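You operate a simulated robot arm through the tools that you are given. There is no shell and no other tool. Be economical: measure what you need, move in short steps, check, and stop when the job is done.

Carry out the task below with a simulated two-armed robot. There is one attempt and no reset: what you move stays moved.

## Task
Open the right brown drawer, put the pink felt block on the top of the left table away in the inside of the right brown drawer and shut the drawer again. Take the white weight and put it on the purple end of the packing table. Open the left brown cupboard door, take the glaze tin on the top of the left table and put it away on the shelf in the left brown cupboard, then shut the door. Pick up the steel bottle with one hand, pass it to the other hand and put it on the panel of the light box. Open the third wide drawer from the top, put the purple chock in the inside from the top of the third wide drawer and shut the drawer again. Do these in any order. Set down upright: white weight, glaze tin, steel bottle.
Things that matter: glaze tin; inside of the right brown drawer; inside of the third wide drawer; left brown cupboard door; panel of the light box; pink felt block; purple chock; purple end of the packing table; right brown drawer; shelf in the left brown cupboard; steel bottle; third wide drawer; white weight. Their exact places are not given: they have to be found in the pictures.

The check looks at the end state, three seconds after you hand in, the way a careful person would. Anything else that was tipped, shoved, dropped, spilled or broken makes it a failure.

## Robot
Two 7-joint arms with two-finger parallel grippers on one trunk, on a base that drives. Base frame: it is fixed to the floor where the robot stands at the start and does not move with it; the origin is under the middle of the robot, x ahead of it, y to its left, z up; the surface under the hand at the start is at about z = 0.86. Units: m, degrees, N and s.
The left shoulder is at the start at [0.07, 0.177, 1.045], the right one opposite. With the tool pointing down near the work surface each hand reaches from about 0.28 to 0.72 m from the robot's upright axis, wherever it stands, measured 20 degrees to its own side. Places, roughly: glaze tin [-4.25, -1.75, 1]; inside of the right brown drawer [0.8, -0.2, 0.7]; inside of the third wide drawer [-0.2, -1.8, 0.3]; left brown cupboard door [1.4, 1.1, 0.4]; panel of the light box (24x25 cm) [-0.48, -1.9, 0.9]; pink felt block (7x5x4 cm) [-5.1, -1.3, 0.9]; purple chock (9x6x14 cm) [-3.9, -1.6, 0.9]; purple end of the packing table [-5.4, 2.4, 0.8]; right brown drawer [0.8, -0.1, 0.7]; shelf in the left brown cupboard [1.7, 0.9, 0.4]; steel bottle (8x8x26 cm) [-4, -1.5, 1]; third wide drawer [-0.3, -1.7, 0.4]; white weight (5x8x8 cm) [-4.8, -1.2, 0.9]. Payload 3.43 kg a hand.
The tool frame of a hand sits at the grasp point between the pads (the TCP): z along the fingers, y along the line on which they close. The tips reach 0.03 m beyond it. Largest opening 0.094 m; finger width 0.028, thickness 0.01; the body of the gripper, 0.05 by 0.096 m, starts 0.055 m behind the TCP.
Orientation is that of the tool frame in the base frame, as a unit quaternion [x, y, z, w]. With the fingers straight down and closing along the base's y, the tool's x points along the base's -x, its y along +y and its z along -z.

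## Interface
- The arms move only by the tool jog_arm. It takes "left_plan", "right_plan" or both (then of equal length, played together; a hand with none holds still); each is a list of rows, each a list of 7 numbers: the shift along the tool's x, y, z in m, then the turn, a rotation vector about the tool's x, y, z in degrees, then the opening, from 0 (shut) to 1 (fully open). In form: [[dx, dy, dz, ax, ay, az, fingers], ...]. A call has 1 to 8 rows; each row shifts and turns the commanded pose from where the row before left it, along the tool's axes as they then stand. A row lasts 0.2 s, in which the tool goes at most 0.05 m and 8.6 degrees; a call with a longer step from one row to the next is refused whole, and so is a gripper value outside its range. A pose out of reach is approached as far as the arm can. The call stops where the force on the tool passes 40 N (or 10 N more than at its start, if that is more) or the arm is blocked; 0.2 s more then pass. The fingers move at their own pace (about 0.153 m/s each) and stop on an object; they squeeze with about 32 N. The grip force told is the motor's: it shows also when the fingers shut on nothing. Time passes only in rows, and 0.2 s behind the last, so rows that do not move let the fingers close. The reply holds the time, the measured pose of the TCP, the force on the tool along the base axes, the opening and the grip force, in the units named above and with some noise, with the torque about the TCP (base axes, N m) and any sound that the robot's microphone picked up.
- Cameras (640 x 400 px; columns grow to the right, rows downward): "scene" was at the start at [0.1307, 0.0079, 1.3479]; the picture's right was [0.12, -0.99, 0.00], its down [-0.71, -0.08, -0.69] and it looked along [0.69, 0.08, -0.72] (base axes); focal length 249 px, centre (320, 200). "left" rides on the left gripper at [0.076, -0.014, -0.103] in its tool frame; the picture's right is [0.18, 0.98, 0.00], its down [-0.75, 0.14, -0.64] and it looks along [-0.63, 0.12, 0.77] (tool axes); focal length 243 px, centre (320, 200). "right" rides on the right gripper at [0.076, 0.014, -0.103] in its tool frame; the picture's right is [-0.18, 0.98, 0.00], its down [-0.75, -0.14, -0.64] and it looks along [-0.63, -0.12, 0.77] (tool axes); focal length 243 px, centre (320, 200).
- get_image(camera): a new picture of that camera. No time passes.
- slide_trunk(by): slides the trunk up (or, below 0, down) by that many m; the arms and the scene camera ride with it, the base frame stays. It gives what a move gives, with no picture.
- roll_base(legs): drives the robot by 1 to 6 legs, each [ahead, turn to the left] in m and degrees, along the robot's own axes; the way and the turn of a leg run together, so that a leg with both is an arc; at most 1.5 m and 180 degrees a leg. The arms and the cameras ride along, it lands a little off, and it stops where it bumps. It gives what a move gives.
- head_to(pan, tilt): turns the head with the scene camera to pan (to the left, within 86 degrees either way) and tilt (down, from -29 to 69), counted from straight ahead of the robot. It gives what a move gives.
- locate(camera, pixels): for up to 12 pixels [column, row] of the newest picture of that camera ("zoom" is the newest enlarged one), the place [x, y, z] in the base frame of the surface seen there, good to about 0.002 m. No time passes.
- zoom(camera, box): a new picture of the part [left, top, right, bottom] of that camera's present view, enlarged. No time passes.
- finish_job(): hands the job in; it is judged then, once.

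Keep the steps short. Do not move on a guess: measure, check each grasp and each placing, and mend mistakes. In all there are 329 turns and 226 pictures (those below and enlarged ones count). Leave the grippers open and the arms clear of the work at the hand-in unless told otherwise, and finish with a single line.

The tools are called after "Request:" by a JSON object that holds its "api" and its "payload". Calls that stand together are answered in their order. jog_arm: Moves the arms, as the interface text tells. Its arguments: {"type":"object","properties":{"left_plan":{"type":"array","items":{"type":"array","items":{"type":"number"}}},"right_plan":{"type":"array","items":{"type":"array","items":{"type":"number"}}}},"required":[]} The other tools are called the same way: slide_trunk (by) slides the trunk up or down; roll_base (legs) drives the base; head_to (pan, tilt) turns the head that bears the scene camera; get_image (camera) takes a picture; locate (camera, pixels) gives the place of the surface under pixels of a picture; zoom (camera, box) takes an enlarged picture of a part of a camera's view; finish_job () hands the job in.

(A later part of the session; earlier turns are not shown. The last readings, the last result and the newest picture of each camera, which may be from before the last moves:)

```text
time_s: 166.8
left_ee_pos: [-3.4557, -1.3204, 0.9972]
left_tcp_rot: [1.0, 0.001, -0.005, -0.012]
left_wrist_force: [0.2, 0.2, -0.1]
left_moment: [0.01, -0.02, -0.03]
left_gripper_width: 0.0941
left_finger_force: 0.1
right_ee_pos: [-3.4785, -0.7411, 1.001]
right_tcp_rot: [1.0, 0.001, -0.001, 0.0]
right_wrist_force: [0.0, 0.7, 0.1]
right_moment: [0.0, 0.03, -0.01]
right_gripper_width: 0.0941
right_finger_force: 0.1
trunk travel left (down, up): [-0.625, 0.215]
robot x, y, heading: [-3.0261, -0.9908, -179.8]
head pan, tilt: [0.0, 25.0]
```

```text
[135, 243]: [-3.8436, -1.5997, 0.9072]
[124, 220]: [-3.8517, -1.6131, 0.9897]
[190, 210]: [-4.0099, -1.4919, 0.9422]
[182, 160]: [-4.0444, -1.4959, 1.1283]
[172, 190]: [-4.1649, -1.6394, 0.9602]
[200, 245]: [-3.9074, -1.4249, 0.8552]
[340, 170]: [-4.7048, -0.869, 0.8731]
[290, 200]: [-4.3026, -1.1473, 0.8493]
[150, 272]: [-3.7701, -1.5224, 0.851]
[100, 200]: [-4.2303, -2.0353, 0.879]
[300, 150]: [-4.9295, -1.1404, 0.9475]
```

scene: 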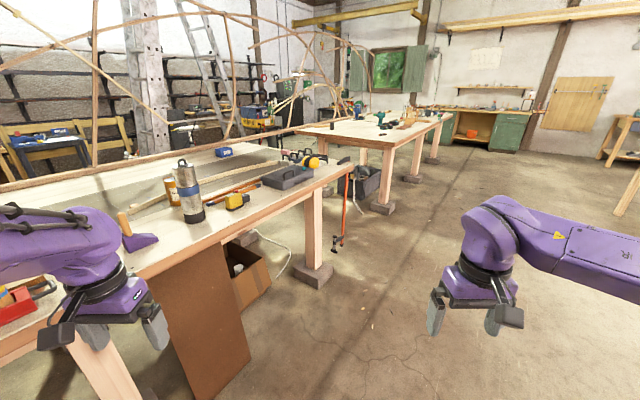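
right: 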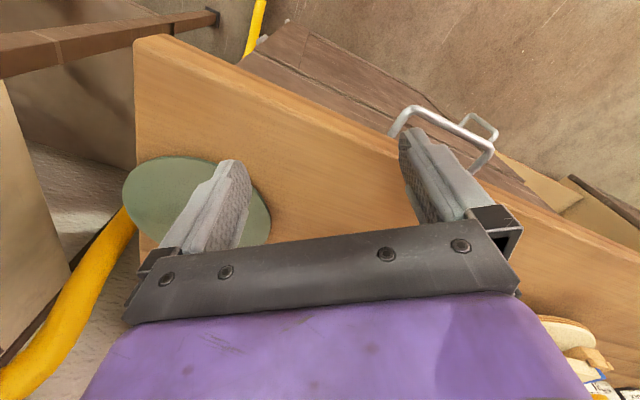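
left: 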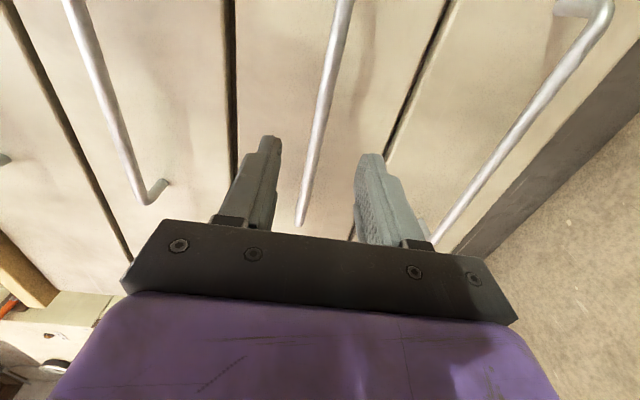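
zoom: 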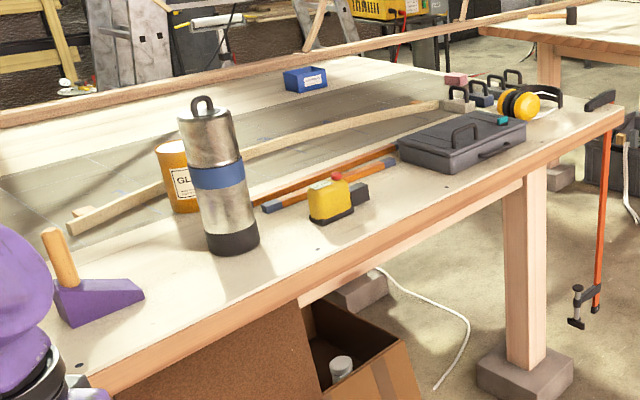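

Measure the passage between the tables and the packing table.

Request:
{"api": "locate", "payload": {"camera": "scene", "pixels": [[383, 207], [412, 178], [432, 160], [318, 275], [340, 240], [370, 190], [390, 140], [440, 120], [330, 125], [400, 120], [350, 172], [470, 130]]}}

Request:
{"api": "zoom", "payload": {"camera": "scene", "box": [260, 70, 480, 210]}}

```text
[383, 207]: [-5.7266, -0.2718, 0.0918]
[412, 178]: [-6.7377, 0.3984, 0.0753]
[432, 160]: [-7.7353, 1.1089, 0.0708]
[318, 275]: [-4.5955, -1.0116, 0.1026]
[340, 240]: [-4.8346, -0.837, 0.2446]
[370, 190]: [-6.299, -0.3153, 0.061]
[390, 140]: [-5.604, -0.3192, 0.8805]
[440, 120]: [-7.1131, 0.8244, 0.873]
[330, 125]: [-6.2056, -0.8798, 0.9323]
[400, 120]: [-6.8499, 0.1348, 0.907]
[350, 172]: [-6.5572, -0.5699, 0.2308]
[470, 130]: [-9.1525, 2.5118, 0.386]
```

```text
2.86 times, centred on (370, 140) of scene
```

zoom: 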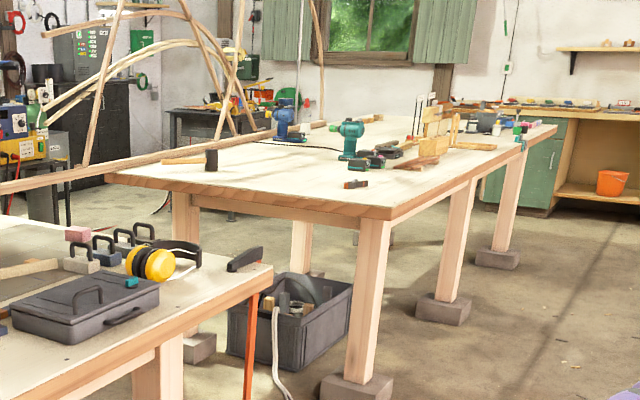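

Locate the pink block and white weight in the zoom.

Request:
{"api": "locate", "payload": {"camera": "zoom", "pixels": [[76, 235], [80, 264], [78, 245], [125, 245], [262, 268], [270, 275], [105, 262], [160, 265], [80, 290], [70, 225], [30, 268]]}}

```text
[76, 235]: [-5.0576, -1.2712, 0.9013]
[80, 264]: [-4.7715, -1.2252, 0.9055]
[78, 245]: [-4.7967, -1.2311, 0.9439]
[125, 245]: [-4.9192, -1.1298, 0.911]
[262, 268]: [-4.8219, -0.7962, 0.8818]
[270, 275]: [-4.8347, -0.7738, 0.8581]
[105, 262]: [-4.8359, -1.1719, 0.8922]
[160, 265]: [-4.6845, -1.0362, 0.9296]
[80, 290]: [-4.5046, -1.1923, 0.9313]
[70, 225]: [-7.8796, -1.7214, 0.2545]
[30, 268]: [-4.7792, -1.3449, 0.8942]
```

Pink block at (-5.06,-1.27,0.90) 10 cm from the table's right end; white weight at (-4.78,-1.23). I'll raise the trunk and go into the gap by the table's right end, where both are in reach.

Request:
{"api": "slide_trunk", "payload": {"by": 0.15}}

Request:
{"api": "roll_base", "payload": {"legs": [[0, -25], [1.0, 0], [0.97, 0], [0, 84.3]]}}

Request:
{"api": "head_to", "payload": {"pan": 20, "tilt": 40}}

Request:
{"api": "get_image", "payload": {"camera": "scene"}}

```text
time_s: 168.6
left_ee_pos: [-3.4534, -1.3204, 1.1458]
left_tcp_rot: [1.0, 0.001, -0.005, -0.012]
left_wrist_force: [0.2, 0.3, 1.3]
left_moment: [0.0, 0.01, 0.02]
left_gripper_width: 0.0939
left_finger_force: 0.0
right_ee_pos: [-3.4787, -0.7414, 1.1514]
right_tcp_rot: [1.0, 0.001, 0.0, 0.001]
right_wrist_force: [-0.2, 0.0, -0.8]
right_moment: [-0.04, 0.05, 0.01]
right_gripper_width: 0.0939
right_finger_force: 0.0
trunk travel left (down, up): [-0.775, 0.065]
robot x, y, heading: [-3.0259, -0.9914, -179.9]
head pan, tilt: [0.0, 25.0]
```

```text
time_s: 183.2
left_ee_pos: [-4.7462, -0.732, 1.1464]
left_tcp_rot: [0.867, 0.499, -0.009, -0.009]
left_wrist_force: [0.4, -0.5, -0.6]
left_moment: [-0.04, 0.03, -0.03]
left_gripper_width: 0.0937
left_finger_force: 0.0
right_ee_pos: [-5.2576, -0.4625, 1.1509]
right_tcp_rot: [0.867, 0.498, 0.0, 0.0]
right_wrist_force: [-0.2, 0.1, 0.3]
right_moment: [-0.02, -0.03, -0.04]
right_gripper_width: 0.0939
right_finger_force: 0.0
trunk travel left (down, up): [-0.775, 0.065]
robot x, y, heading: [-4.8118, -0.2009, -120.2]
head pan, tilt: [0.0, 25.0]
```

```text
time_s: 184.0
left_ee_pos: [-4.7456, -0.733, 1.1458]
left_tcp_rot: [0.867, 0.498, -0.011, -0.008]
left_wrist_force: [0.1, -0.5, 0.4]
left_moment: [-0.03, 0.01, -0.01]
left_gripper_width: 0.0941
left_finger_force: 0.2
right_ee_pos: [-5.2575, -0.4628, 1.1507]
right_tcp_rot: [0.866, 0.5, -0.001, 0.001]
right_wrist_force: [0.0, 0.1, 0.0]
right_moment: [-0.03, 0.01, 0.0]
right_gripper_width: 0.0939
right_finger_force: 0.0
trunk travel left (down, up): [-0.775, 0.065]
robot x, y, heading: [-4.8144, -0.2017, -120.0]
head pan, tilt: [20.0, 40.0]
```

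```text
184 pictures are left
```

scene: 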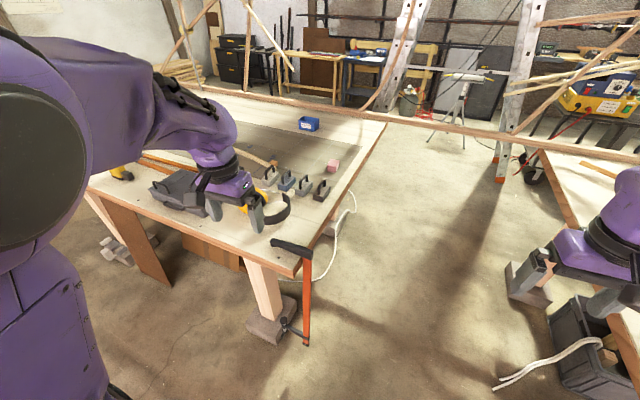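

Check obstacles around the gap: beam across back, cable on table end, bag and clamp.

Request:
{"api": "locate", "payload": {"camera": "scene", "pixels": [[400, 120], [480, 133], [560, 310], [500, 385], [350, 205], [325, 260], [306, 342], [300, 250], [384, 127], [332, 163], [272, 175], [615, 300]]}}

Request:
{"api": "zoom", "payload": {"camera": "scene", "box": [220, 120, 420, 350]}}

```text
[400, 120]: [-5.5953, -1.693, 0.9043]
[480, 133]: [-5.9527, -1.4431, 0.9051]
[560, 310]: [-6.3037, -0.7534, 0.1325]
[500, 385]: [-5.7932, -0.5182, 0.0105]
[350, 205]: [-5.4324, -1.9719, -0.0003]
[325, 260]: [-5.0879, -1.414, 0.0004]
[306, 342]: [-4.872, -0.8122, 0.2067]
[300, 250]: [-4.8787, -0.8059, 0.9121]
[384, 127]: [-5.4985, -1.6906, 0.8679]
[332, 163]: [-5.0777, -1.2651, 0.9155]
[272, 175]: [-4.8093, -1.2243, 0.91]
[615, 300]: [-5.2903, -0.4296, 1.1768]
```

```text
1.74 times, centred on (320, 235) of scene
```

zoom: 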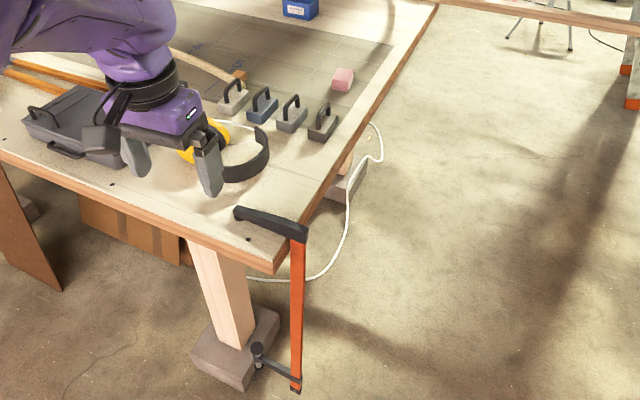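

The four handled weights are at (-4.80,-1.22) onward, white one leftmost. Drive into the gap toward (-5.35,-0.83), then turn to −46°.

Request:
{"api": "roll_base", "payload": {"legs": [[0, -10.5], [0.82, 0]]}}

Request:
{"api": "roll_base", "payload": {"legs": [[0, 84.5]]}}

Request:
{"api": "head_to", "payload": {"pan": 0, "tilt": 50}}

Request:
{"api": "get_image", "payload": {"camera": "scene"}}

```text
time_s: 189.1
left_ee_pos: [-5.4182, -1.3449, 1.1469]
left_tcp_rot: [0.917, 0.398, -0.009, -0.01]
left_wrist_force: [0.2, 0.4, 0.6]
left_moment: [-0.02, -0.01, 0.02]
left_gripper_width: 0.0941
left_finger_force: 0.0
right_ee_pos: [-5.8577, -0.9669, 1.1515]
right_tcp_rot: [0.918, 0.397, -0.001, 0.001]
right_wrist_force: [-1.1, -0.2, -0.7]
right_moment: [-0.03, 0.0, -0.01]
right_gripper_width: 0.0942
right_finger_force: 0.0
trunk travel left (down, up): [-0.775, 0.065]
robot x, y, heading: [-5.3638, -0.8161, -133.0]
head pan, tilt: [20.0, 40.0]
```

```text
time_s: 193.1
left_ee_pos: [-4.8423, -0.9309, 1.1451]
left_tcp_rot: [0.423, 0.906, -0.013, -0.001]
left_wrist_force: [0.1, -0.1, 0.1]
left_moment: [0.06, 0.0, 0.02]
left_gripper_width: 0.0939
left_finger_force: 0.0
right_ee_pos: [-5.2715, -1.3202, 1.1519]
right_tcp_rot: [0.422, 0.906, 0.001, 0.001]
right_wrist_force: [-0.6, -0.4, 0.0]
right_moment: [0.0, 0.03, -0.02]
right_gripper_width: 0.094
right_finger_force: 0.2
trunk travel left (down, up): [-0.775, 0.065]
robot x, y, heading: [-5.3668, -0.8115, -50.2]
head pan, tilt: [20.0, 40.0]
```

```text
time_s: 193.9
left_ee_pos: [-4.842, -0.9312, 1.1469]
left_tcp_rot: [0.423, 0.906, -0.014, -0.002]
left_wrist_force: [0.0, 0.0, -0.3]
left_moment: [0.0, 0.0, -0.01]
left_gripper_width: 0.0939
left_finger_force: 0.0
right_ee_pos: [-5.2711, -1.3204, 1.1518]
right_tcp_rot: [0.423, 0.906, 0.001, 0.001]
right_wrist_force: [0.1, -0.3, 0.6]
right_moment: [0.0, 0.04, 0.0]
right_gripper_width: 0.094
right_finger_force: 0.0
trunk travel left (down, up): [-0.775, 0.065]
robot x, y, heading: [-5.3623, -0.8131, -50.5]
head pan, tilt: [0.0, 50.0]
```

```text
182 pictures are left
```

scene: 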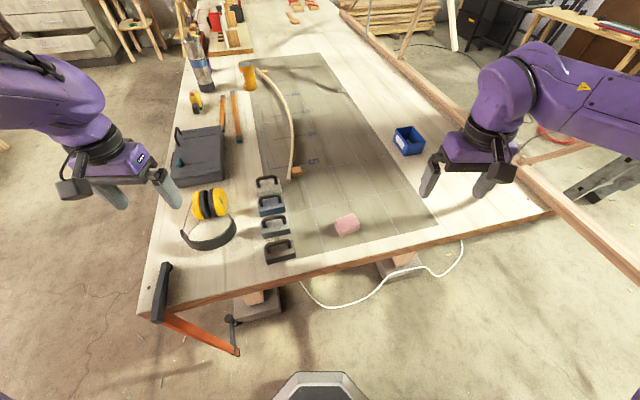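

Excellent view: pink block (347,222), white weight (268,183). Zoom and measure.

Request:
{"api": "zoom", "payload": {"camera": "scene", "box": [230, 150, 390, 270]}}

Request:
{"api": "locate", "payload": {"camera": "scene", "pixels": [[347, 222], [338, 217], [352, 215], [358, 226], [340, 232], [267, 179], [258, 187], [281, 185], [270, 190], [268, 193], [300, 210]]}}

```text
3.33 times, centred on (310, 210) of scene
```

zoom: 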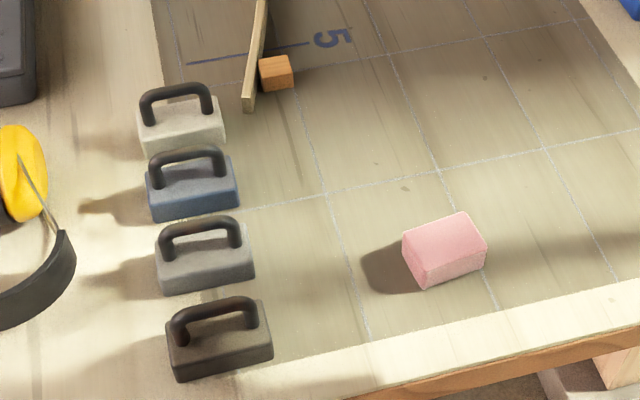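

```text
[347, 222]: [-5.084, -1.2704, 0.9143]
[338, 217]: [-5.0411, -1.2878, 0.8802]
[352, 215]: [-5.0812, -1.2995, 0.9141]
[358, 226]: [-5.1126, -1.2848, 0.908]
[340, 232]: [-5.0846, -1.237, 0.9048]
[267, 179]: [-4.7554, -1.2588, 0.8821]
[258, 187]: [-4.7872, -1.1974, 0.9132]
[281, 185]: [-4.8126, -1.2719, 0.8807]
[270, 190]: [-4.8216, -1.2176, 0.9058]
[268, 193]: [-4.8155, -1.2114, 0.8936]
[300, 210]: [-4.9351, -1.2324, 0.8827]
```

Request:
{"api": "locate", "payload": {"camera": "zoom", "pixels": [[406, 240], [464, 214], [484, 238], [428, 260], [440, 235], [150, 95], [175, 90], [203, 88], [145, 130], [218, 115], [150, 122], [180, 118]]}}

```text
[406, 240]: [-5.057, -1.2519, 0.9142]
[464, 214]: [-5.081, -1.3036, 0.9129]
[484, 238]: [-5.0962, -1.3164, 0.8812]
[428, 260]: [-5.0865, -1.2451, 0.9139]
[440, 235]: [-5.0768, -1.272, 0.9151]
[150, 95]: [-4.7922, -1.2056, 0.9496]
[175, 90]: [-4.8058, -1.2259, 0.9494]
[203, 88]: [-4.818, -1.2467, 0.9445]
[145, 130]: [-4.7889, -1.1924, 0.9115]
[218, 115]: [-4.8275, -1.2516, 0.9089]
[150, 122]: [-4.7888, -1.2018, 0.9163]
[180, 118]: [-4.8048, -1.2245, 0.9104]
```

Block top centre ≈(-5.083,-1.274), long axis at 65.5°, table surface there z≈0.881. Right hand: turn 25.5° and move above the block.

Request:
{"api": "jog_arm", "payload": {"right_plan": [[0, 0, 0, 0, 0, -8.5, 1], [0, 0, 0, 0, 0, -8.5, 1], [0, 0, 0, 0, 0, -8.5, 1], [-0.0302, 0.0242, 0, 0, 0, 0, 1], [-0.0302, 0.0242, 0, 0, 0, 0, 1], [-0.0302, 0.0242, 0, 0, 0, 0, 1], [-0.0302, 0.0242, 0, 0, 0, 0, 1], [-0.0302, 0.0242, 0, 0, 0, 0, 1]]}}

Request:
{"api": "jog_arm", "payload": {"right_plan": [[0, 0, 0.04, 0, 0, 0, 1], [0, 0, 0.04, 0, 0, 0, 1], [0, 0, 0.04, 0, 0, 0, 1], [0, 0, 0.02, 0, 0, 0, 1]]}}

Request:
{"api": "get_image", "payload": {"camera": "right"}}

```text
time_s: 195.7
left_ee_pos: [-4.8434, -0.9304, 1.1469]
left_tcp_rot: [0.423, 0.906, -0.013, -0.001]
left_wrist_force: [-0.4, -0.3, -0.1]
left_moment: [-0.02, 0.03, 0.01]
left_gripper_width: 0.0939
left_finger_force: 0.1
right_ee_pos: [-5.1562, -1.3405, 1.1517]
right_tcp_rot: [0.404, 0.915, 0.0, 0.003]
right_wrist_force: [0.0, -0.6, 0.4]
right_moment: [0.01, 0.0, -0.07]
right_gripper_width: 0.0938
right_finger_force: 0.0
right hand out of reach, approached as far as the arm can: row 1, 2, 3, 7, 8
trunk travel left (down, up): [-0.775, 0.065]
robot x, y, heading: [-5.3693, -0.8141, -50.1]
head pan, tilt: [0.0, 50.0]
```

```text
time_s: 196.7
left_ee_pos: [-4.8423, -0.9317, 1.1461]
left_tcp_rot: [0.423, 0.906, -0.013, -0.001]
left_wrist_force: [-0.1, 0.3, 0.1]
left_moment: [0.01, 0.06, -0.04]
left_gripper_width: 0.0944
left_finger_force: 0.1
right_ee_pos: [-5.158, -1.3387, 1.0106]
right_tcp_rot: [0.402, 0.916, 0.0, 0.002]
right_wrist_force: [-0.4, -0.1, 0.5]
right_moment: [-0.01, 0.0, 0.0]
right_gripper_width: 0.094
right_finger_force: 0.0
trunk travel left (down, up): [-0.775, 0.065]
robot x, y, heading: [-5.3659, -0.8135, -49.9]
head pan, tilt: [0.0, 50.0]
```

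```text
180 pictures are left
```

right: 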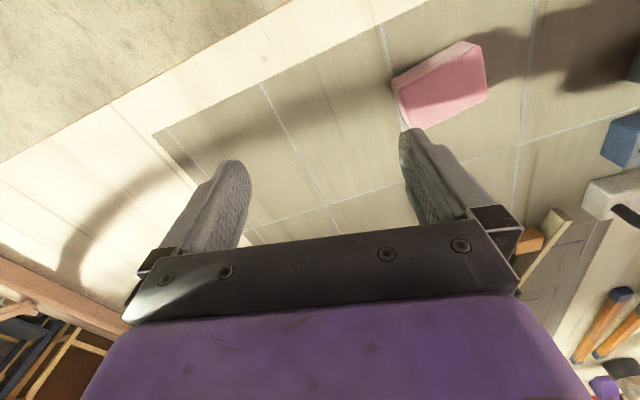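

The CCW turn was refused. Try turning clockwise instead (grip the 5 cm sides).

Request:
{"api": "jog_arm", "payload": {"right_plan": [[0, 0, 0, 0, 0, 8.3, 1], [0, 0, 0, 0, 0, 8.3, 1], [0, 0, 0, 0, 0, 8.3, 1], [0, 0, 0, 0, 0, 8.3, 1], [0, 0, 0, 0, 0, 8.3, 1], [0, 0, 0, 0, 0, 8.3, 1], [0, 0, 0, 0, 0, 8.3, 1], [0, 0, 0, 0, 0, 8.3, 1]]}}

Request:
{"api": "get_image", "payload": {"camera": "right"}}

```text
time_s: 198.5
left_ee_pos: [-4.8423, -0.9311, 1.1467]
left_tcp_rot: [0.424, 0.906, -0.013, -0.001]
left_wrist_force: [0.7, 0.1, -0.7]
left_moment: [-0.01, 0.0, -0.02]
left_gripper_width: 0.094
left_finger_force: 0.1
right_ee_pos: [-5.1569, -1.3369, 1.0108]
right_tcp_rot: [0.837, 0.547, 0.001, 0.001]
right_wrist_force: [-0.9, 0.6, -1.1]
right_moment: [-0.01, -0.01, 0.0]
right_gripper_width: 0.0939
right_finger_force: 0.1
trunk travel left (down, up): [-0.775, 0.065]
robot x, y, heading: [-5.3639, -0.8133, -50.0]
head pan, tilt: [0.0, 50.0]
```

```text
179 pictures are left
```

right: 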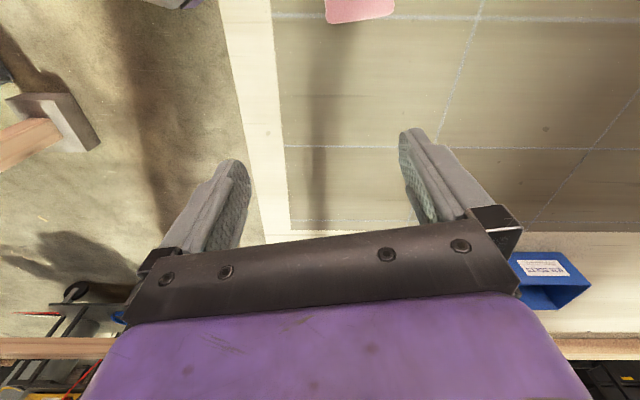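

Turned well (fingers close along −23.7°). Move over the block.

Request:
{"api": "jog_arm", "payload": {"right_plan": [[0.0291, 0.0142, 0, 0, 0, 0, 1], [0.0291, 0.0142, 0, 0, 0, 0, 1], [0.0291, 0.0142, 0, 0, 0, 0, 1], [0, 0, 0.03, 0, 0, 0, 1]]}}

Request:
{"api": "get_image", "payload": {"camera": "right"}}

```text
time_s: 199.5
left_ee_pos: [-4.8427, -0.932, 1.1455]
left_tcp_rot: [0.423, 0.906, -0.013, -0.002]
left_wrist_force: [0.0, 0.1, -0.1]
left_moment: [0.0, 0.01, 0.03]
left_gripper_width: 0.094
left_finger_force: 0.1
right_ee_pos: [-5.0813, -1.2759, 0.9807]
right_tcp_rot: [0.837, 0.547, 0.0, 0.0]
right_wrist_force: [0.1, -0.4, -0.5]
right_moment: [0.03, -0.01, -0.01]
right_gripper_width: 0.094
right_finger_force: 0.1
trunk travel left (down, up): [-0.775, 0.065]
robot x, y, heading: [-5.3653, -0.8144, -50.2]
head pan, tilt: [0.0, 50.0]
```

```text
178 pictures are left
```

right: 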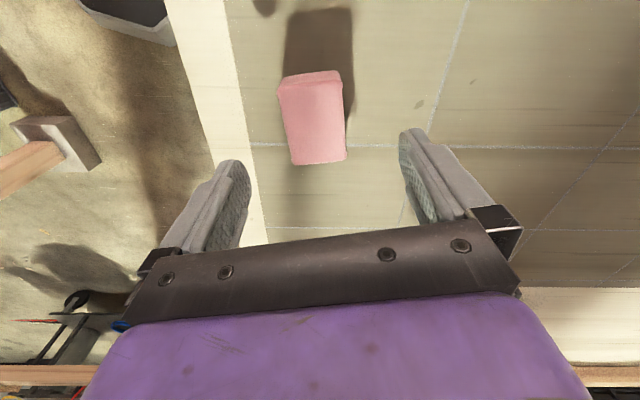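

Request:
{"api": "locate", "payload": {"camera": "right", "pixels": [[282, 92], [338, 88], [343, 157], [294, 162], [315, 125]]}}

```text
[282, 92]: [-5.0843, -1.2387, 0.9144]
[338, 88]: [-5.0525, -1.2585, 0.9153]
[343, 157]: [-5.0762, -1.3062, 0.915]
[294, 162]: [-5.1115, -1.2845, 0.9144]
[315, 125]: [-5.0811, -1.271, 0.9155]
```

Centred; fine-turn 6° and descend to TCP z≈0.915, then close.

Request:
{"api": "jog_arm", "payload": {"right_plan": [[0, 0, 0, 0, 0, 6, 1], [0.002, 0, 0.033, 0, 0, 0, 1], [0.002, 0, 0.032, 0, 0, 0, 1], [0, 0, 0, 0, 0, 0, 0], [0, 0, 0, 0, 0, 0, 0], [0, 0, 0, 0, 0, 0, 0], [0, 0, -0.04, 0, 0, 0, 0], [0, 0, -0.04, 0, 0, 0, 0]]}}

Request:
{"api": "get_image", "payload": {"camera": "right"}}

```text
time_s: 201.3
left_ee_pos: [-4.8427, -0.93, 1.1468]
left_tcp_rot: [0.424, 0.906, -0.013, 0.0]
left_wrist_force: [-0.1, -0.2, -0.6]
left_moment: [0.01, -0.02, -0.02]
left_gripper_width: 0.0942
left_finger_force: 0.1
right_ee_pos: [-5.0811, -1.2717, 0.9952]
right_tcp_rot: [0.865, 0.503, 0.001, 0.001]
right_wrist_force: [0.0, 0.5, -0.7]
right_moment: [0.03, 0.0, 0.0]
right_gripper_width: 0.0491
right_finger_force: 31.8
trunk travel left (down, up): [-0.775, 0.065]
robot x, y, heading: [-5.3613, -0.8145, -50.2]
head pan, tilt: [0.0, 50.0]
```

```text
177 pictures are left
```

right: 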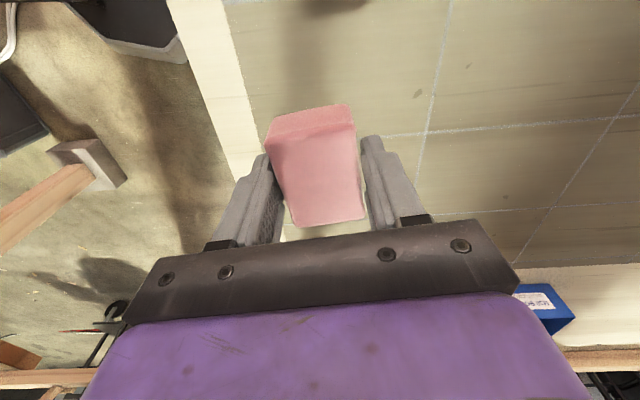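

Block is held (0.049). Lift it further and bring the left hand over the white weight.

Request:
{"api": "jog_arm", "payload": {"left_plan": [[-0.0357, -0.023, 0, 0, 0, 0, 1], [-0.0357, -0.023, 0.01, 0, 0, 0, 1], [-0.0357, -0.023, 0.01, 0, 0, 0, 1], [-0.0357, -0.023, 0.01, 0, 0, 0, 1], [-0.0357, -0.023, 0.01, 0, 0, 0, 1], [-0.0357, -0.023, 0.01, 0, 0, 0, 1], [-0.0357, -0.023, 0.01, 0, 0, 0, 1]], "right_plan": [[0, -0.02, -0.02, 0, 0, 0, 0], [0, -0.02, -0.02, 0, 0, 0, 0], [0, -0.02, -0.02, 0, 0, 0, 0], [0, -0.02, -0.02, 0, 0, 0, 0], [0, 0, 0, 0, 0, 0, 0], [0, 0, 0, 0, 0, 0, 0], [0, 0, 0, 0, 0, 0, 0]]}}

Request:
{"api": "jog_arm", "payload": {"left_plan": [[0, 0, 0, 0, 0, -8.5, 0.5], [0, 0, 0, 0, 0, -8.5, 0.5], [0, 0, 0, 0, 0, -8.5, 0.5], [0, 0, 0, 0, 0, -8.5, 0.5], [0, 0, 0, 0, 0, -8.5, 0.5], [0, 0, 0, 0, 0, -8.5, 0.5], [0, 0, 0, 0, 0, -8.5, 0.5], [0, 0, 0, 0, 0, -8.5, 0.5]]}}

Request:
{"api": "get_image", "payload": {"camera": "left"}}

```text
time_s: 202.9
left_ee_pos: [-4.8077, -1.2294, 1.0904]
left_tcp_rot: [0.424, 0.906, -0.012, -0.003]
left_wrist_force: [-0.3, -0.6, 1.1]
left_moment: [0.01, 0.0, -0.01]
left_gripper_width: 0.0942
left_finger_force: 0.0
right_ee_pos: [-5.1502, -1.2343, 1.0754]
right_tcp_rot: [0.864, 0.503, 0.002, -0.001]
right_wrist_force: [-0.1, -0.9, -0.6]
right_moment: [0.03, 0.01, 0.01]
right_gripper_width: 0.0492
right_finger_force: 31.6
trunk travel left (down, up): [-0.775, 0.065]
robot x, y, heading: [-5.3659, -0.815, -50.2]
head pan, tilt: [0.0, 50.0]
```

```text
time_s: 204.7
left_ee_pos: [-4.8063, -1.2272, 1.0921]
left_tcp_rot: [-0.157, 0.988, -0.01, -0.008]
left_wrist_force: [-0.4, 0.1, -0.6]
left_moment: [0.0, 0.02, -0.02]
left_gripper_width: 0.0468
left_finger_force: 0.0
right_ee_pos: [-5.1499, -1.2332, 1.0779]
right_tcp_rot: [0.864, 0.503, 0.001, 0.001]
right_wrist_force: [-0.1, -0.4, -1.0]
right_moment: [0.01, -0.01, 0.03]
right_gripper_width: 0.0492
right_finger_force: 32.5
trunk travel left (down, up): [-0.775, 0.065]
robot x, y, heading: [-5.3645, -0.8127, -50.2]
head pan, tilt: [0.0, 50.0]
```

```text
176 pictures are left
```

left: 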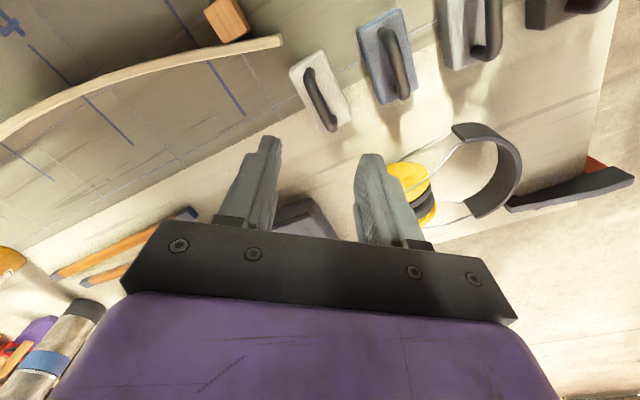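

Request:
{"api": "locate", "payload": {"camera": "left", "pixels": [[307, 78], [318, 98], [331, 122], [298, 80], [345, 118], [322, 60], [397, 90], [374, 45]]}}

```text
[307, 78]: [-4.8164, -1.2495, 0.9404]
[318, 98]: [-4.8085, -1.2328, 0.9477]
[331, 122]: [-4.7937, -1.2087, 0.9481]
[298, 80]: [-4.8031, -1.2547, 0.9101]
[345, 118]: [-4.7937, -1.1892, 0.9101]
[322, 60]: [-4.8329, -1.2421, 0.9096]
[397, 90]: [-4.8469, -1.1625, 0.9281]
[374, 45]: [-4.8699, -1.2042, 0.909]
```

The bar runs at 61°, so turn the left hand another 43°.

Request:
{"api": "jog_arm", "payload": {"left_plan": [[0, 0, 0, 0, 0, -8.5, 0.5], [0, 0, 0, 0, 0, -8.5, 0.5], [0, 0, 0, 0, 0, -8.5, 0.5], [0, 0, 0, 0, 0, -8.5, 0.5], [0, 0, 0, 0, 0, -8.5, 0.5]]}}

Request:
{"api": "get_image", "payload": {"camera": "left"}}

```text
time_s: 205.9
left_ee_pos: [-4.8063, -1.2285, 1.0919]
left_tcp_rot: [-0.505, 0.863, -0.007, -0.011]
left_wrist_force: [-0.1, -0.7, -0.2]
left_moment: [0.02, 0.01, -0.03]
left_gripper_width: 0.0471
left_finger_force: 0.0
right_ee_pos: [-5.1502, -1.2328, 1.0769]
right_tcp_rot: [0.864, 0.503, 0.001, 0.001]
right_wrist_force: [0.4, 0.5, -0.5]
right_moment: [0.0, 0.0, 0.0]
right_gripper_width: 0.0494
right_finger_force: 31.7
trunk travel left (down, up): [-0.775, 0.065]
robot x, y, heading: [-5.3649, -0.8125, -50.0]
head pan, tilt: [0.0, 50.0]
```

```text
175 pictures are left
```

left: 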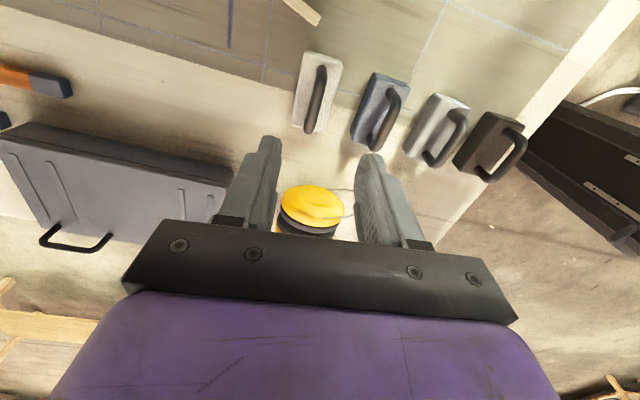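

Aligned over the bar. Descend to TCP z≈0.945 with the neighbours clear.

Request:
{"api": "jog_arm", "payload": {"left_plan": [[0, 0, 0.035, 0, 0, 0, 0.45], [0, 0, 0.035, 0, 0, 0, 0.45], [0, 0, 0.035, 0, 0, 0, 0.45]]}}

Request:
{"api": "get_image", "payload": {"camera": "left"}}

```text
time_s: 206.7
left_ee_pos: [-4.8078, -1.2342, 0.987]
left_tcp_rot: [-0.502, 0.865, -0.007, -0.011]
left_wrist_force: [-0.1, -0.6, 0.2]
left_moment: [0.0, 0.0, -0.02]
left_gripper_width: 0.0421
left_finger_force: 0.0
right_ee_pos: [-5.1491, -1.2334, 1.0775]
right_tcp_rot: [0.865, 0.503, 0.002, 0.0]
right_wrist_force: [0.6, -0.9, -1.1]
right_moment: [-0.03, 0.0, -0.02]
right_gripper_width: 0.0493
right_finger_force: 31.9
trunk travel left (down, up): [-0.775, 0.065]
robot x, y, heading: [-5.3679, -0.8106, -50.1]
head pan, tilt: [0.0, 50.0]
```

```text
174 pictures are left
```

left: 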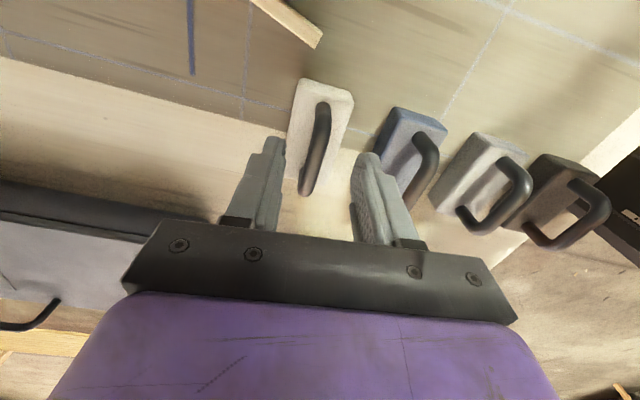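

Request:
{"api": "locate", "payload": {"camera": "left", "pixels": [[323, 110], [318, 140], [308, 185], [400, 150], [330, 100], [290, 175]]}}

```text
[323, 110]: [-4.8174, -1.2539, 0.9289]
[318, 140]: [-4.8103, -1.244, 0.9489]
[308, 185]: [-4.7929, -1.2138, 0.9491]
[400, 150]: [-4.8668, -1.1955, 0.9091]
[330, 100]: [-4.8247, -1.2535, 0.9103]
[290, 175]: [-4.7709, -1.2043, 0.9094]
```

Descend 4.1 cm, close on the bar and lift.

Request:
{"api": "jog_arm", "payload": {"left_plan": [[-0.003, 0, 0.021, 0, 0, 0, 0.4], [-0.002, 0, 0.02, 0, 0, 0, 0.4], [0, 0, 0, 0, 0, 0, 0], [0, 0, 0, 0, 0, 0, 0], [0, 0, 0, 0, 0, 0, 0], [0, 0, -0.03, 0, 0, 0, 0], [0, 0, -0.04, 0, 0, 0, 0]]}}

Request:
{"api": "get_image", "payload": {"camera": "left"}}

```text
time_s: 208.3
left_ee_pos: [-4.8061, -1.2263, 1.0162]
left_tcp_rot: [-0.504, 0.864, -0.006, -0.011]
left_wrist_force: [-0.3, -0.1, -7.5]
left_moment: [-0.04, -0.01, -0.01]
left_gripper_width: 0.0161
left_finger_force: 32.3
right_ee_pos: [-5.1503, -1.2329, 1.0779]
right_tcp_rot: [0.864, 0.503, 0.001, 0.001]
right_wrist_force: [-0.1, 0.1, 0.2]
right_moment: [-0.02, -0.01, 0.0]
right_gripper_width: 0.0494
right_finger_force: 31.6
trunk travel left (down, up): [-0.775, 0.065]
robot x, y, heading: [-5.3641, -0.8097, -50.3]
head pan, tilt: [0.0, 50.0]
```

```text
173 pictures are left
```

left: 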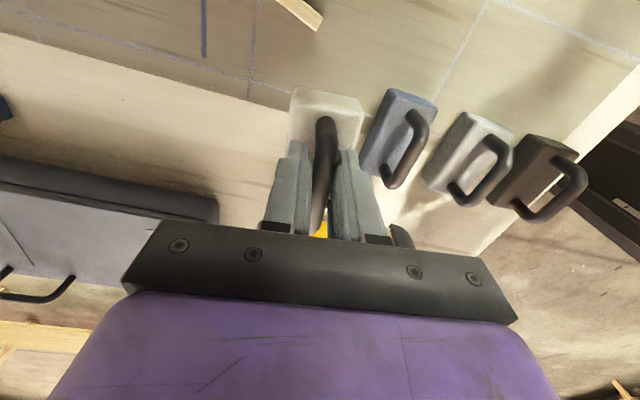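

White weight held (0.75 kg). Retract both hands, then exit the gap.

Request:
{"api": "jog_arm", "payload": {"left_plan": [[0, 0, -0.04, 0, 0, 0, 0], [-0.0296, 0.027, -0.02, 0, 0, 0, 0], [-0.0296, 0.027, -0.02, 0, 0, 0, 0], [-0.0296, 0.027, -0.02, 0, 0, 0, 0], [-0.0296, 0.027, -0.015, 0, 0, 0, 0], [-0.0296, 0.027, 0, 0, 0, 0, 0]]}}

Request:
{"api": "roll_base", "payload": {"legs": [[0, 105], [0.9, 0]]}}

Request:
{"api": "head_to", "payload": {"pan": 40, "tilt": 30}}

Request:
{"api": "get_image", "payload": {"camera": "scene"}}

```text
time_s: 209.7
left_ee_pos: [-4.8463, -1.028, 1.1263]
left_tcp_rot: [-0.503, 0.864, -0.007, -0.012]
left_wrist_force: [-0.6, 1.0, -7.2]
left_moment: [-0.07, 0.05, 0.02]
left_gripper_width: 0.0161
left_finger_force: 32.2
right_ee_pos: [-5.1493, -1.2315, 1.0786]
right_tcp_rot: [0.865, 0.502, 0.001, 0.001]
right_wrist_force: [-0.2, -0.4, -0.6]
right_moment: [-0.03, -0.02, -0.01]
right_gripper_width: 0.0493
right_finger_force: 32.2
trunk travel left (down, up): [-0.775, 0.065]
robot x, y, heading: [-5.3673, -0.8129, -50.1]
head pan, tilt: [0.0, 50.0]
```

```text
time_s: 218.7
left_ee_pos: [-4.7555, 0.4549, 1.1262]
left_tcp_rot: [0.99, -0.137, 0.013, 0.003]
left_wrist_force: [-0.3, -0.5, -7.0]
left_moment: [0.0, -0.05, -0.02]
left_gripper_width: 0.0162
left_finger_force: 32.3
right_ee_pos: [-4.486, 0.2113, 1.0763]
right_tcp_rot: [0.136, 0.991, 0.001, -0.001]
right_wrist_force: [-0.1, -0.8, 0.7]
right_moment: [-0.05, -0.04, 0.0]
right_gripper_width: 0.0493
right_finger_force: 31.8
trunk travel left (down, up): [-0.775, 0.065]
robot x, y, heading: [-4.8405, -0.0983, 53.9]
head pan, tilt: [0.0, 50.0]
```

```text
time_s: 219.8
left_ee_pos: [-4.7562, 0.4554, 1.1258]
left_tcp_rot: [0.991, -0.137, 0.013, 0.003]
left_wrist_force: [-0.5, 0.5, -7.7]
left_moment: [-0.05, -0.06, 0.01]
left_gripper_width: 0.016
left_finger_force: 31.7
right_ee_pos: [-4.4869, 0.2106, 1.077]
right_tcp_rot: [0.136, 0.991, 0.001, -0.001]
right_wrist_force: [-0.4, -0.5, -0.8]
right_moment: [0.0, -0.01, -0.02]
right_gripper_width: 0.0493
right_finger_force: 32.1
trunk travel left (down, up): [-0.775, 0.065]
robot x, y, heading: [-4.8398, -0.0962, 53.8]
head pan, tilt: [40.0, 30.0]
```

```text
172 pictures are left
```

scene: 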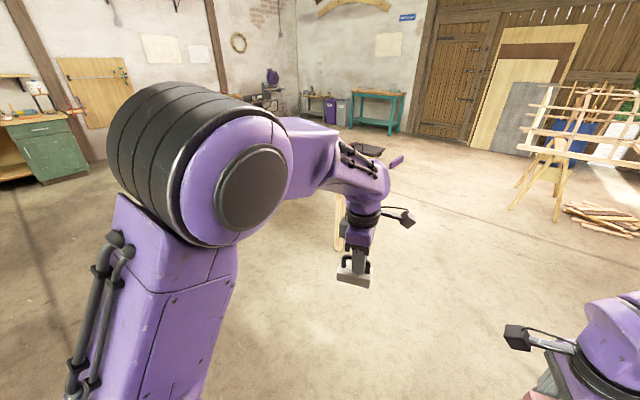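

The packing table is hidden behind my arm (around (370,160)). Turn to face it.

Request:
{"api": "roll_base", "payload": {"legs": [[0, 50], [0.7, 0]]}}

Request:
{"api": "head_to", "payload": {"pan": 0, "tilt": 25}}

Request:
{"api": "get_image", "payload": {"camera": "scene"}}

```text
time_s: 225.8
left_ee_pos: [-5.3788, 0.9895, 1.1263]
left_tcp_rot: [0.955, 0.297, 0.012, -0.003]
left_wrist_force: [0.0, -0.6, -7.5]
left_moment: [0.02, -0.06, -0.01]
left_gripper_width: 0.016
left_finger_force: 32.2
right_ee_pos: [-5.0167, 1.0425, 1.0776]
right_tcp_rot: [-0.297, 0.955, 0.0, -0.001]
right_wrist_force: [-0.8, 0.4, -0.7]
right_moment: [0.0, 0.03, -0.02]
right_gripper_width: 0.0493
right_finger_force: 32.2
trunk travel left (down, up): [-0.775, 0.065]
robot x, y, heading: [-5.0098, 0.5719, 104.1]
head pan, tilt: [40.0, 30.0]
```

```text
time_s: 226.9
left_ee_pos: [-5.3779, 0.9897, 1.1247]
left_tcp_rot: [0.955, 0.298, 0.012, -0.003]
left_wrist_force: [1.7, 0.1, -7.3]
left_moment: [0.0, -0.06, -0.02]
left_gripper_width: 0.0164
left_finger_force: 31.7
right_ee_pos: [-5.0176, 1.042, 1.0769]
right_tcp_rot: [-0.298, 0.955, 0.001, -0.001]
right_wrist_force: [0.7, -0.3, -0.5]
right_moment: [0.01, 0.0, 0.0]
right_gripper_width: 0.0493
right_finger_force: 31.6
trunk travel left (down, up): [-0.775, 0.065]
robot x, y, heading: [-5.0041, 0.5695, 104.3]
head pan, tilt: [0.0, 25.0]
```

```text
171 pictures are left
```

scene: 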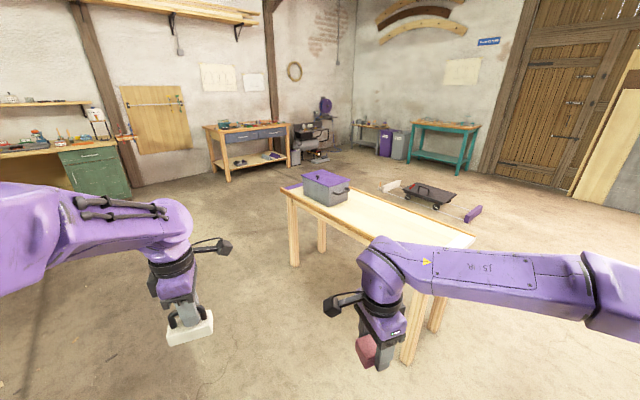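

Packing table ahead; its purple end seems to be the far-left end by the box at (320,185). Zoom.

Request:
{"api": "zoom", "payload": {"camera": "scene", "box": [260, 150, 500, 290]}}

Request:
{"api": "locate", "payload": {"camera": "scene", "pixels": [[288, 187], [297, 184], [310, 200], [325, 190], [350, 205], [400, 250], [470, 240], [345, 187], [300, 205], [440, 215], [295, 265]]}}

```text
2.67 times, centred on (380, 220) of scene
```

zoom: 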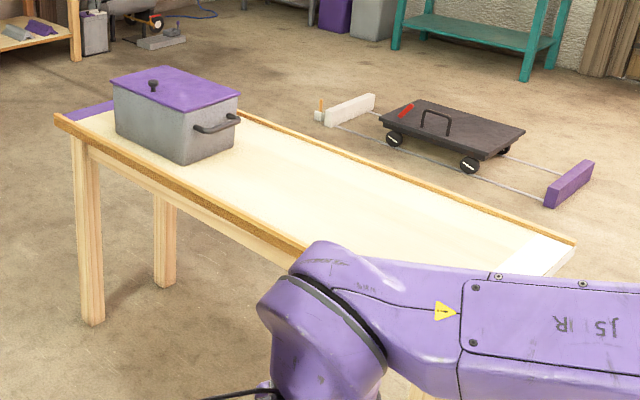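

```text
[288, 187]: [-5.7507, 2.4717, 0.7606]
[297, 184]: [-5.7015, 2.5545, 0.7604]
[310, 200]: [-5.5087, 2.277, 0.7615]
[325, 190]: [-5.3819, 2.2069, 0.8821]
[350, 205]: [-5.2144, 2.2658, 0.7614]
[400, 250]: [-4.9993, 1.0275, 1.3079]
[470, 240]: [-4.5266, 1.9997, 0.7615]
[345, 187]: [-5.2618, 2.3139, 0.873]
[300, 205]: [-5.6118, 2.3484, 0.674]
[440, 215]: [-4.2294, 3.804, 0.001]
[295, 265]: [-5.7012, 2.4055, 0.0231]
```

Table surface z=0.7615 with a purple strip at its far left end, partly hidden by the box. Drive closer to see it.

Request:
{"api": "roll_base", "payload": {"legs": [[0, 18], [1.2, 0], [0, -42]]}}

Request:
{"api": "head_to", "payload": {"pan": 0, "tilt": 45}}

Request:
{"api": "get_image", "payload": {"camera": "scene"}}

```text
time_s: 235.9
left_ee_pos: [-5.8026, 2.1306, 1.1245]
left_tcp_rot: [0.996, 0.088, 0.012, -0.001]
left_wrist_force: [-0.6, -0.2, -7.8]
left_moment: [0.03, -0.04, -0.03]
left_gripper_width: 0.0159
left_finger_force: 32.2
right_ee_pos: [-5.4519, 2.0278, 1.0764]
right_tcp_rot: [-0.089, 0.996, 0.001, 0.0]
right_wrist_force: [0.5, 0.6, -0.1]
right_moment: [0.0, -0.01, -0.01]
right_gripper_width: 0.0493
right_finger_force: 31.8
trunk travel left (down, up): [-0.775, 0.065]
robot x, y, heading: [-5.6366, 1.5917, 79.6]
head pan, tilt: [0.0, 25.0]
```

```text
time_s: 236.8
left_ee_pos: [-5.8012, 2.1307, 1.1254]
left_tcp_rot: [0.996, 0.088, 0.013, 0.0]
left_wrist_force: [-0.6, 0.2, -6.8]
left_moment: [0.0, -0.07, -0.01]
left_gripper_width: 0.0161
left_finger_force: 31.6
right_ee_pos: [-5.4526, 2.0278, 1.0775]
right_tcp_rot: [-0.089, 0.996, 0.001, -0.001]
right_wrist_force: [-0.1, 0.9, -0.5]
right_moment: [0.0, 0.01, 0.01]
right_gripper_width: 0.0495
right_finger_force: 31.8
trunk travel left (down, up): [-0.775, 0.065]
robot x, y, heading: [-5.6383, 1.5959, 80.1]
head pan, tilt: [0.0, 45.0]
```

```text
169 pictures are left
```

scene: 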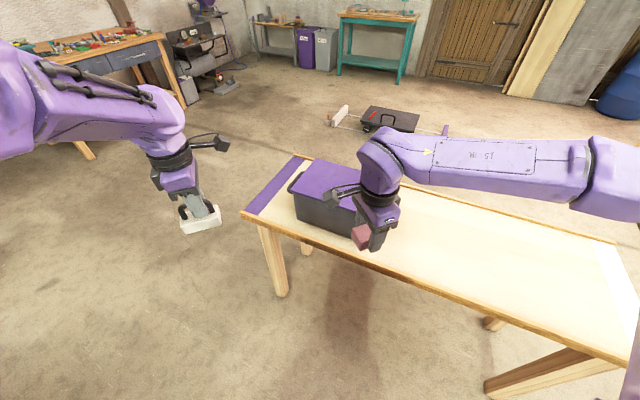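

Purple strip runs from (252,211) to (300,165). Measure.

Request:
{"api": "zoom", "payload": {"camera": "scene", "box": [230, 145, 390, 255]}}

Request:
{"api": "locate", "payload": {"camera": "zoom", "pixels": [[70, 258], [130, 270], [170, 140], [215, 160], [265, 65], [300, 75], [190, 190], [100, 265], [290, 160], [490, 120], [420, 90], [60, 275]]}}

```text
3.64 times, centred on (310, 200) of scene
```

zoom: 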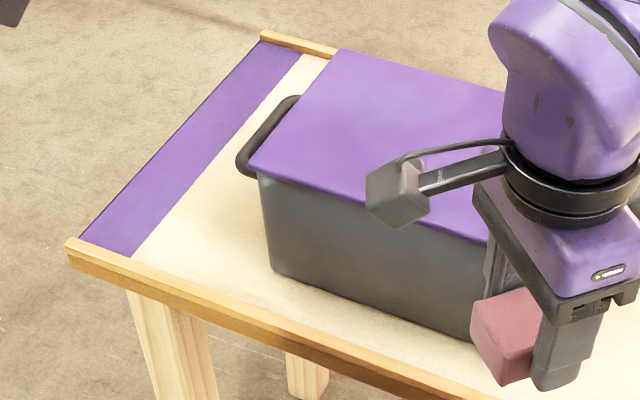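

```text
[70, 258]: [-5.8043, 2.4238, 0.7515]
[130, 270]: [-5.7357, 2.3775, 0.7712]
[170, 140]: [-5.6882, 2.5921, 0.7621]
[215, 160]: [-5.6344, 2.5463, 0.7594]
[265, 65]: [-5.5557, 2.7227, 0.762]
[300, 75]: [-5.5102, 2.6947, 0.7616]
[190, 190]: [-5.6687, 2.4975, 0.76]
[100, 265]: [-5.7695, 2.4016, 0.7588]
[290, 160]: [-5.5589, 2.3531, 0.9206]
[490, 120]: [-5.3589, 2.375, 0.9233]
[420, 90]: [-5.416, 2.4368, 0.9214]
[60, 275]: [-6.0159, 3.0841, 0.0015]
```

Strip: direction 55°, about 7 cm wide, centre ≈(-5.665,2.55). I need the weight's long axis along 55°; test turning the left wrist by 45°.

Request:
{"api": "jog_arm", "payload": {"left_plan": [[0, 0, 0, 0, 0, -8.5, 0], [0, 0, 0, 0, 0, -8.5, 0], [0, 0, 0, 0, 0, -8.5, 0], [0, 0, 0, 0, 0, -8.5, 0], [0, 0, 0, 0, 0, -8.5, 0], [0, 0, 0, 0, 0, -2.5, 0]]}}

```text
time_s: 238.2
left_ee_pos: [-5.8022, 2.1302, 1.1259]
left_tcp_rot: [0.886, 0.463, 0.013, 0.004]
left_wrist_force: [0.4, -0.8, -8.0]
left_moment: [0.06, -0.01, 0.0]
left_gripper_width: 0.0159
left_finger_force: 31.6
right_ee_pos: [-5.4528, 2.0292, 1.0767]
right_tcp_rot: [-0.089, 0.996, 0.001, -0.001]
right_wrist_force: [-0.9, -0.1, -0.1]
right_moment: [-0.02, 0.0, -0.03]
right_gripper_width: 0.0495
right_finger_force: 32.2
trunk travel left (down, up): [-0.775, 0.065]
robot x, y, heading: [-5.6357, 1.5954, 79.8]
head pan, tilt: [0.0, 45.0]
```

The wrist made it: bar now at 55°. Drive forward 0.28.

Request:
{"api": "roll_base", "payload": {"legs": [[0.28, 0]]}}

Request:
{"api": "get_image", "payload": {"camera": "scene"}}

```text
time_s: 240.1
left_ee_pos: [-5.7457, 2.4031, 1.1254]
left_tcp_rot: [0.888, 0.459, 0.014, 0.005]
left_wrist_force: [0.0, 0.2, -6.8]
left_moment: [0.06, -0.04, 0.0]
left_gripper_width: 0.0159
left_finger_force: 32.2
right_ee_pos: [-5.3972, 2.2994, 1.0775]
right_tcp_rot: [-0.084, 0.996, 0.003, 0.001]
right_wrist_force: [-0.4, 0.3, 0.7]
right_moment: [0.0, -0.04, -0.02]
right_gripper_width: 0.0496
right_finger_force: 32.0
trunk travel left (down, up): [-0.775, 0.065]
robot x, y, heading: [-5.5827, 1.8698, 79.2]
head pan, tilt: [0.0, 45.0]
```

```text
167 pictures are left
```

scene: 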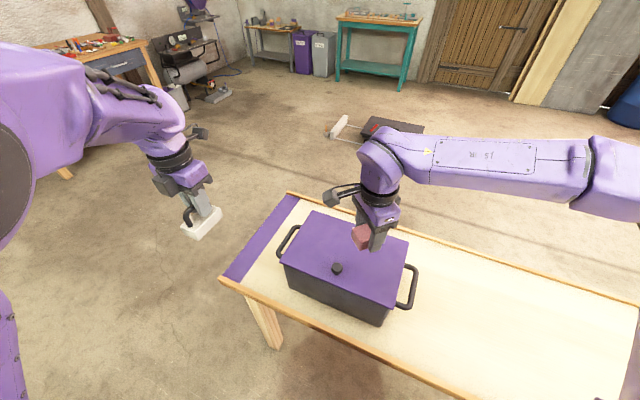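

Request:
{"api": "zoom", "payload": {"camera": "scene", "box": [210, 180, 330, 300]}}

Request:
{"api": "locate", "payload": {"camera": "zoom", "pixels": [[85, 295], [130, 310], [130, 245], [185, 240], [230, 110], [275, 115], [160, 265], [210, 190], [250, 110], [245, 240], [265, 190]]}}

```text
3.33 times, centred on (270, 240) of scene
```

zoom: 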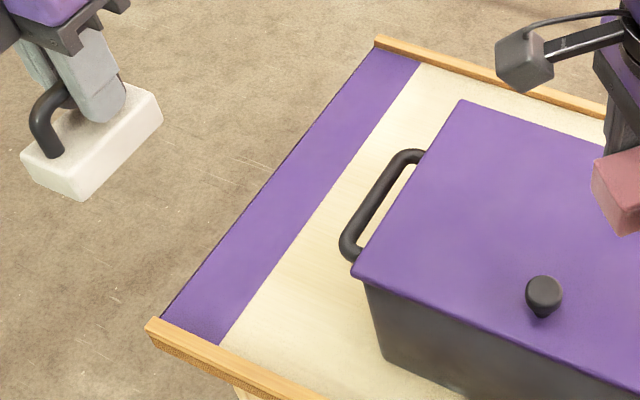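

```text
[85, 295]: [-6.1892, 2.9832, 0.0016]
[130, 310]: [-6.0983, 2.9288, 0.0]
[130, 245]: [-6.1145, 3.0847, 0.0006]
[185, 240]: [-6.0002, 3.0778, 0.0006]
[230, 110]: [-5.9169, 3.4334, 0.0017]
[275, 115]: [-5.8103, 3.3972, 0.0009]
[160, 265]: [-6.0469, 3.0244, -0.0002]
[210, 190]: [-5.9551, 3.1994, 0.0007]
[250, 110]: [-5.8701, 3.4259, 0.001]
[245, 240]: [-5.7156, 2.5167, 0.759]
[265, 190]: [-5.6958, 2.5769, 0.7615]
```

Request:
{"api": "locate", "payload": {"camera": "zoom", "pixels": [[176, 312], [215, 335], [375, 58], [412, 65], [285, 180], [318, 200], [300, 190], [350, 245], [410, 155], [455, 110], [360, 275]]}}

```text
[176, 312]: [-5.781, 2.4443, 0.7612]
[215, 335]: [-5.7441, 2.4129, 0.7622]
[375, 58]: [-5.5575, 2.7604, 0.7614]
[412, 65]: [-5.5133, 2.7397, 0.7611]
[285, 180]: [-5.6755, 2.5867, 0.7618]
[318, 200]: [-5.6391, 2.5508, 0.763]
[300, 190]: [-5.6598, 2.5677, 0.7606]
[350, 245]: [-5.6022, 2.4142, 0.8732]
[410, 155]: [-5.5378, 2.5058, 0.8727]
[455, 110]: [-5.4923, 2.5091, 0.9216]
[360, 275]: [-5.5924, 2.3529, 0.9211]
```

Target spot (-5.68,2.54), final TCP z ≈0.827. Move over and descend to just above.

Request:
{"api": "jog_arm", "payload": {"left_plan": [[0.0374, -0.0064, 0, 0, 0, 0, 0], [0.0374, -0.0064, 0, 0, 0, 0, 0], [0.0374, -0.0064, 0, 0, 0, 0, 0], [0.0374, -0.0064, 0, 0, 0, 0, 0], [0, 0, 0.045, 0, 0, 0, 0], [0, 0, 0.045, 0, 0, 0, 0], [0, 0, 0.045, 0, 0, 0, 0], [0, 0, 0.045, 0, 0, 0, 0]]}}

Request:
{"api": "jog_arm", "payload": {"left_plan": [[0, 0, 0.04, 0, 0, 0, 0], [0, 0, 0.04, 0, 0, 0, 0], [0, 0, 0.015, 0, 0, 0, 0], [0, 0, 0, 0, 0, 0, 0]]}}

Request:
{"api": "get_image", "payload": {"camera": "scene"}}

```text
time_s: 241.9
left_ee_pos: [-5.6778, 2.5421, 0.9472]
left_tcp_rot: [0.889, 0.458, 0.014, 0.004]
left_wrist_force: [-1.5, 0.2, -6.9]
left_moment: [0.07, -0.04, -0.03]
left_gripper_width: 0.0158
left_finger_force: 32.2
right_ee_pos: [-5.3968, 2.3009, 1.077]
right_tcp_rot: [-0.084, 0.996, 0.001, 0.0]
right_wrist_force: [-0.5, -0.5, -0.6]
right_moment: [-0.02, -0.03, 0.02]
right_gripper_width: 0.0492
right_finger_force: 32.0
trunk travel left (down, up): [-0.775, 0.065]
robot x, y, heading: [-5.5886, 1.8645, 79.0]
head pan, tilt: [0.0, 45.0]
```

```text
time_s: 242.9
left_ee_pos: [-5.6742, 2.5426, 0.8493]
left_tcp_rot: [0.889, 0.458, 0.012, 0.005]
left_wrist_force: [0.0, 0.8, -8.0]
left_moment: [0.07, -0.05, 0.0]
left_gripper_width: 0.0157
left_finger_force: 31.6
right_ee_pos: [-5.3968, 2.2999, 1.0771]
right_tcp_rot: [-0.084, 0.996, 0.001, -0.002]
right_wrist_force: [0.6, -0.4, -0.9]
right_moment: [0.03, 0.0, 0.0]
right_gripper_width: 0.0492
right_finger_force: 32.5
trunk travel left (down, up): [-0.775, 0.065]
robot x, y, heading: [-5.5869, 1.8678, 79.0]
head pan, tilt: [0.0, 45.0]
```

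```text
165 pictures are left
```

scene: 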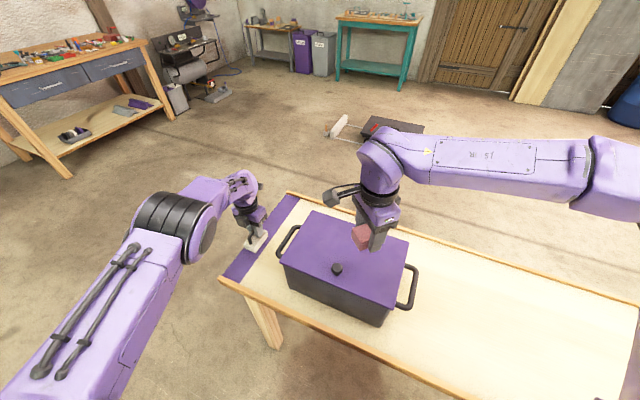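

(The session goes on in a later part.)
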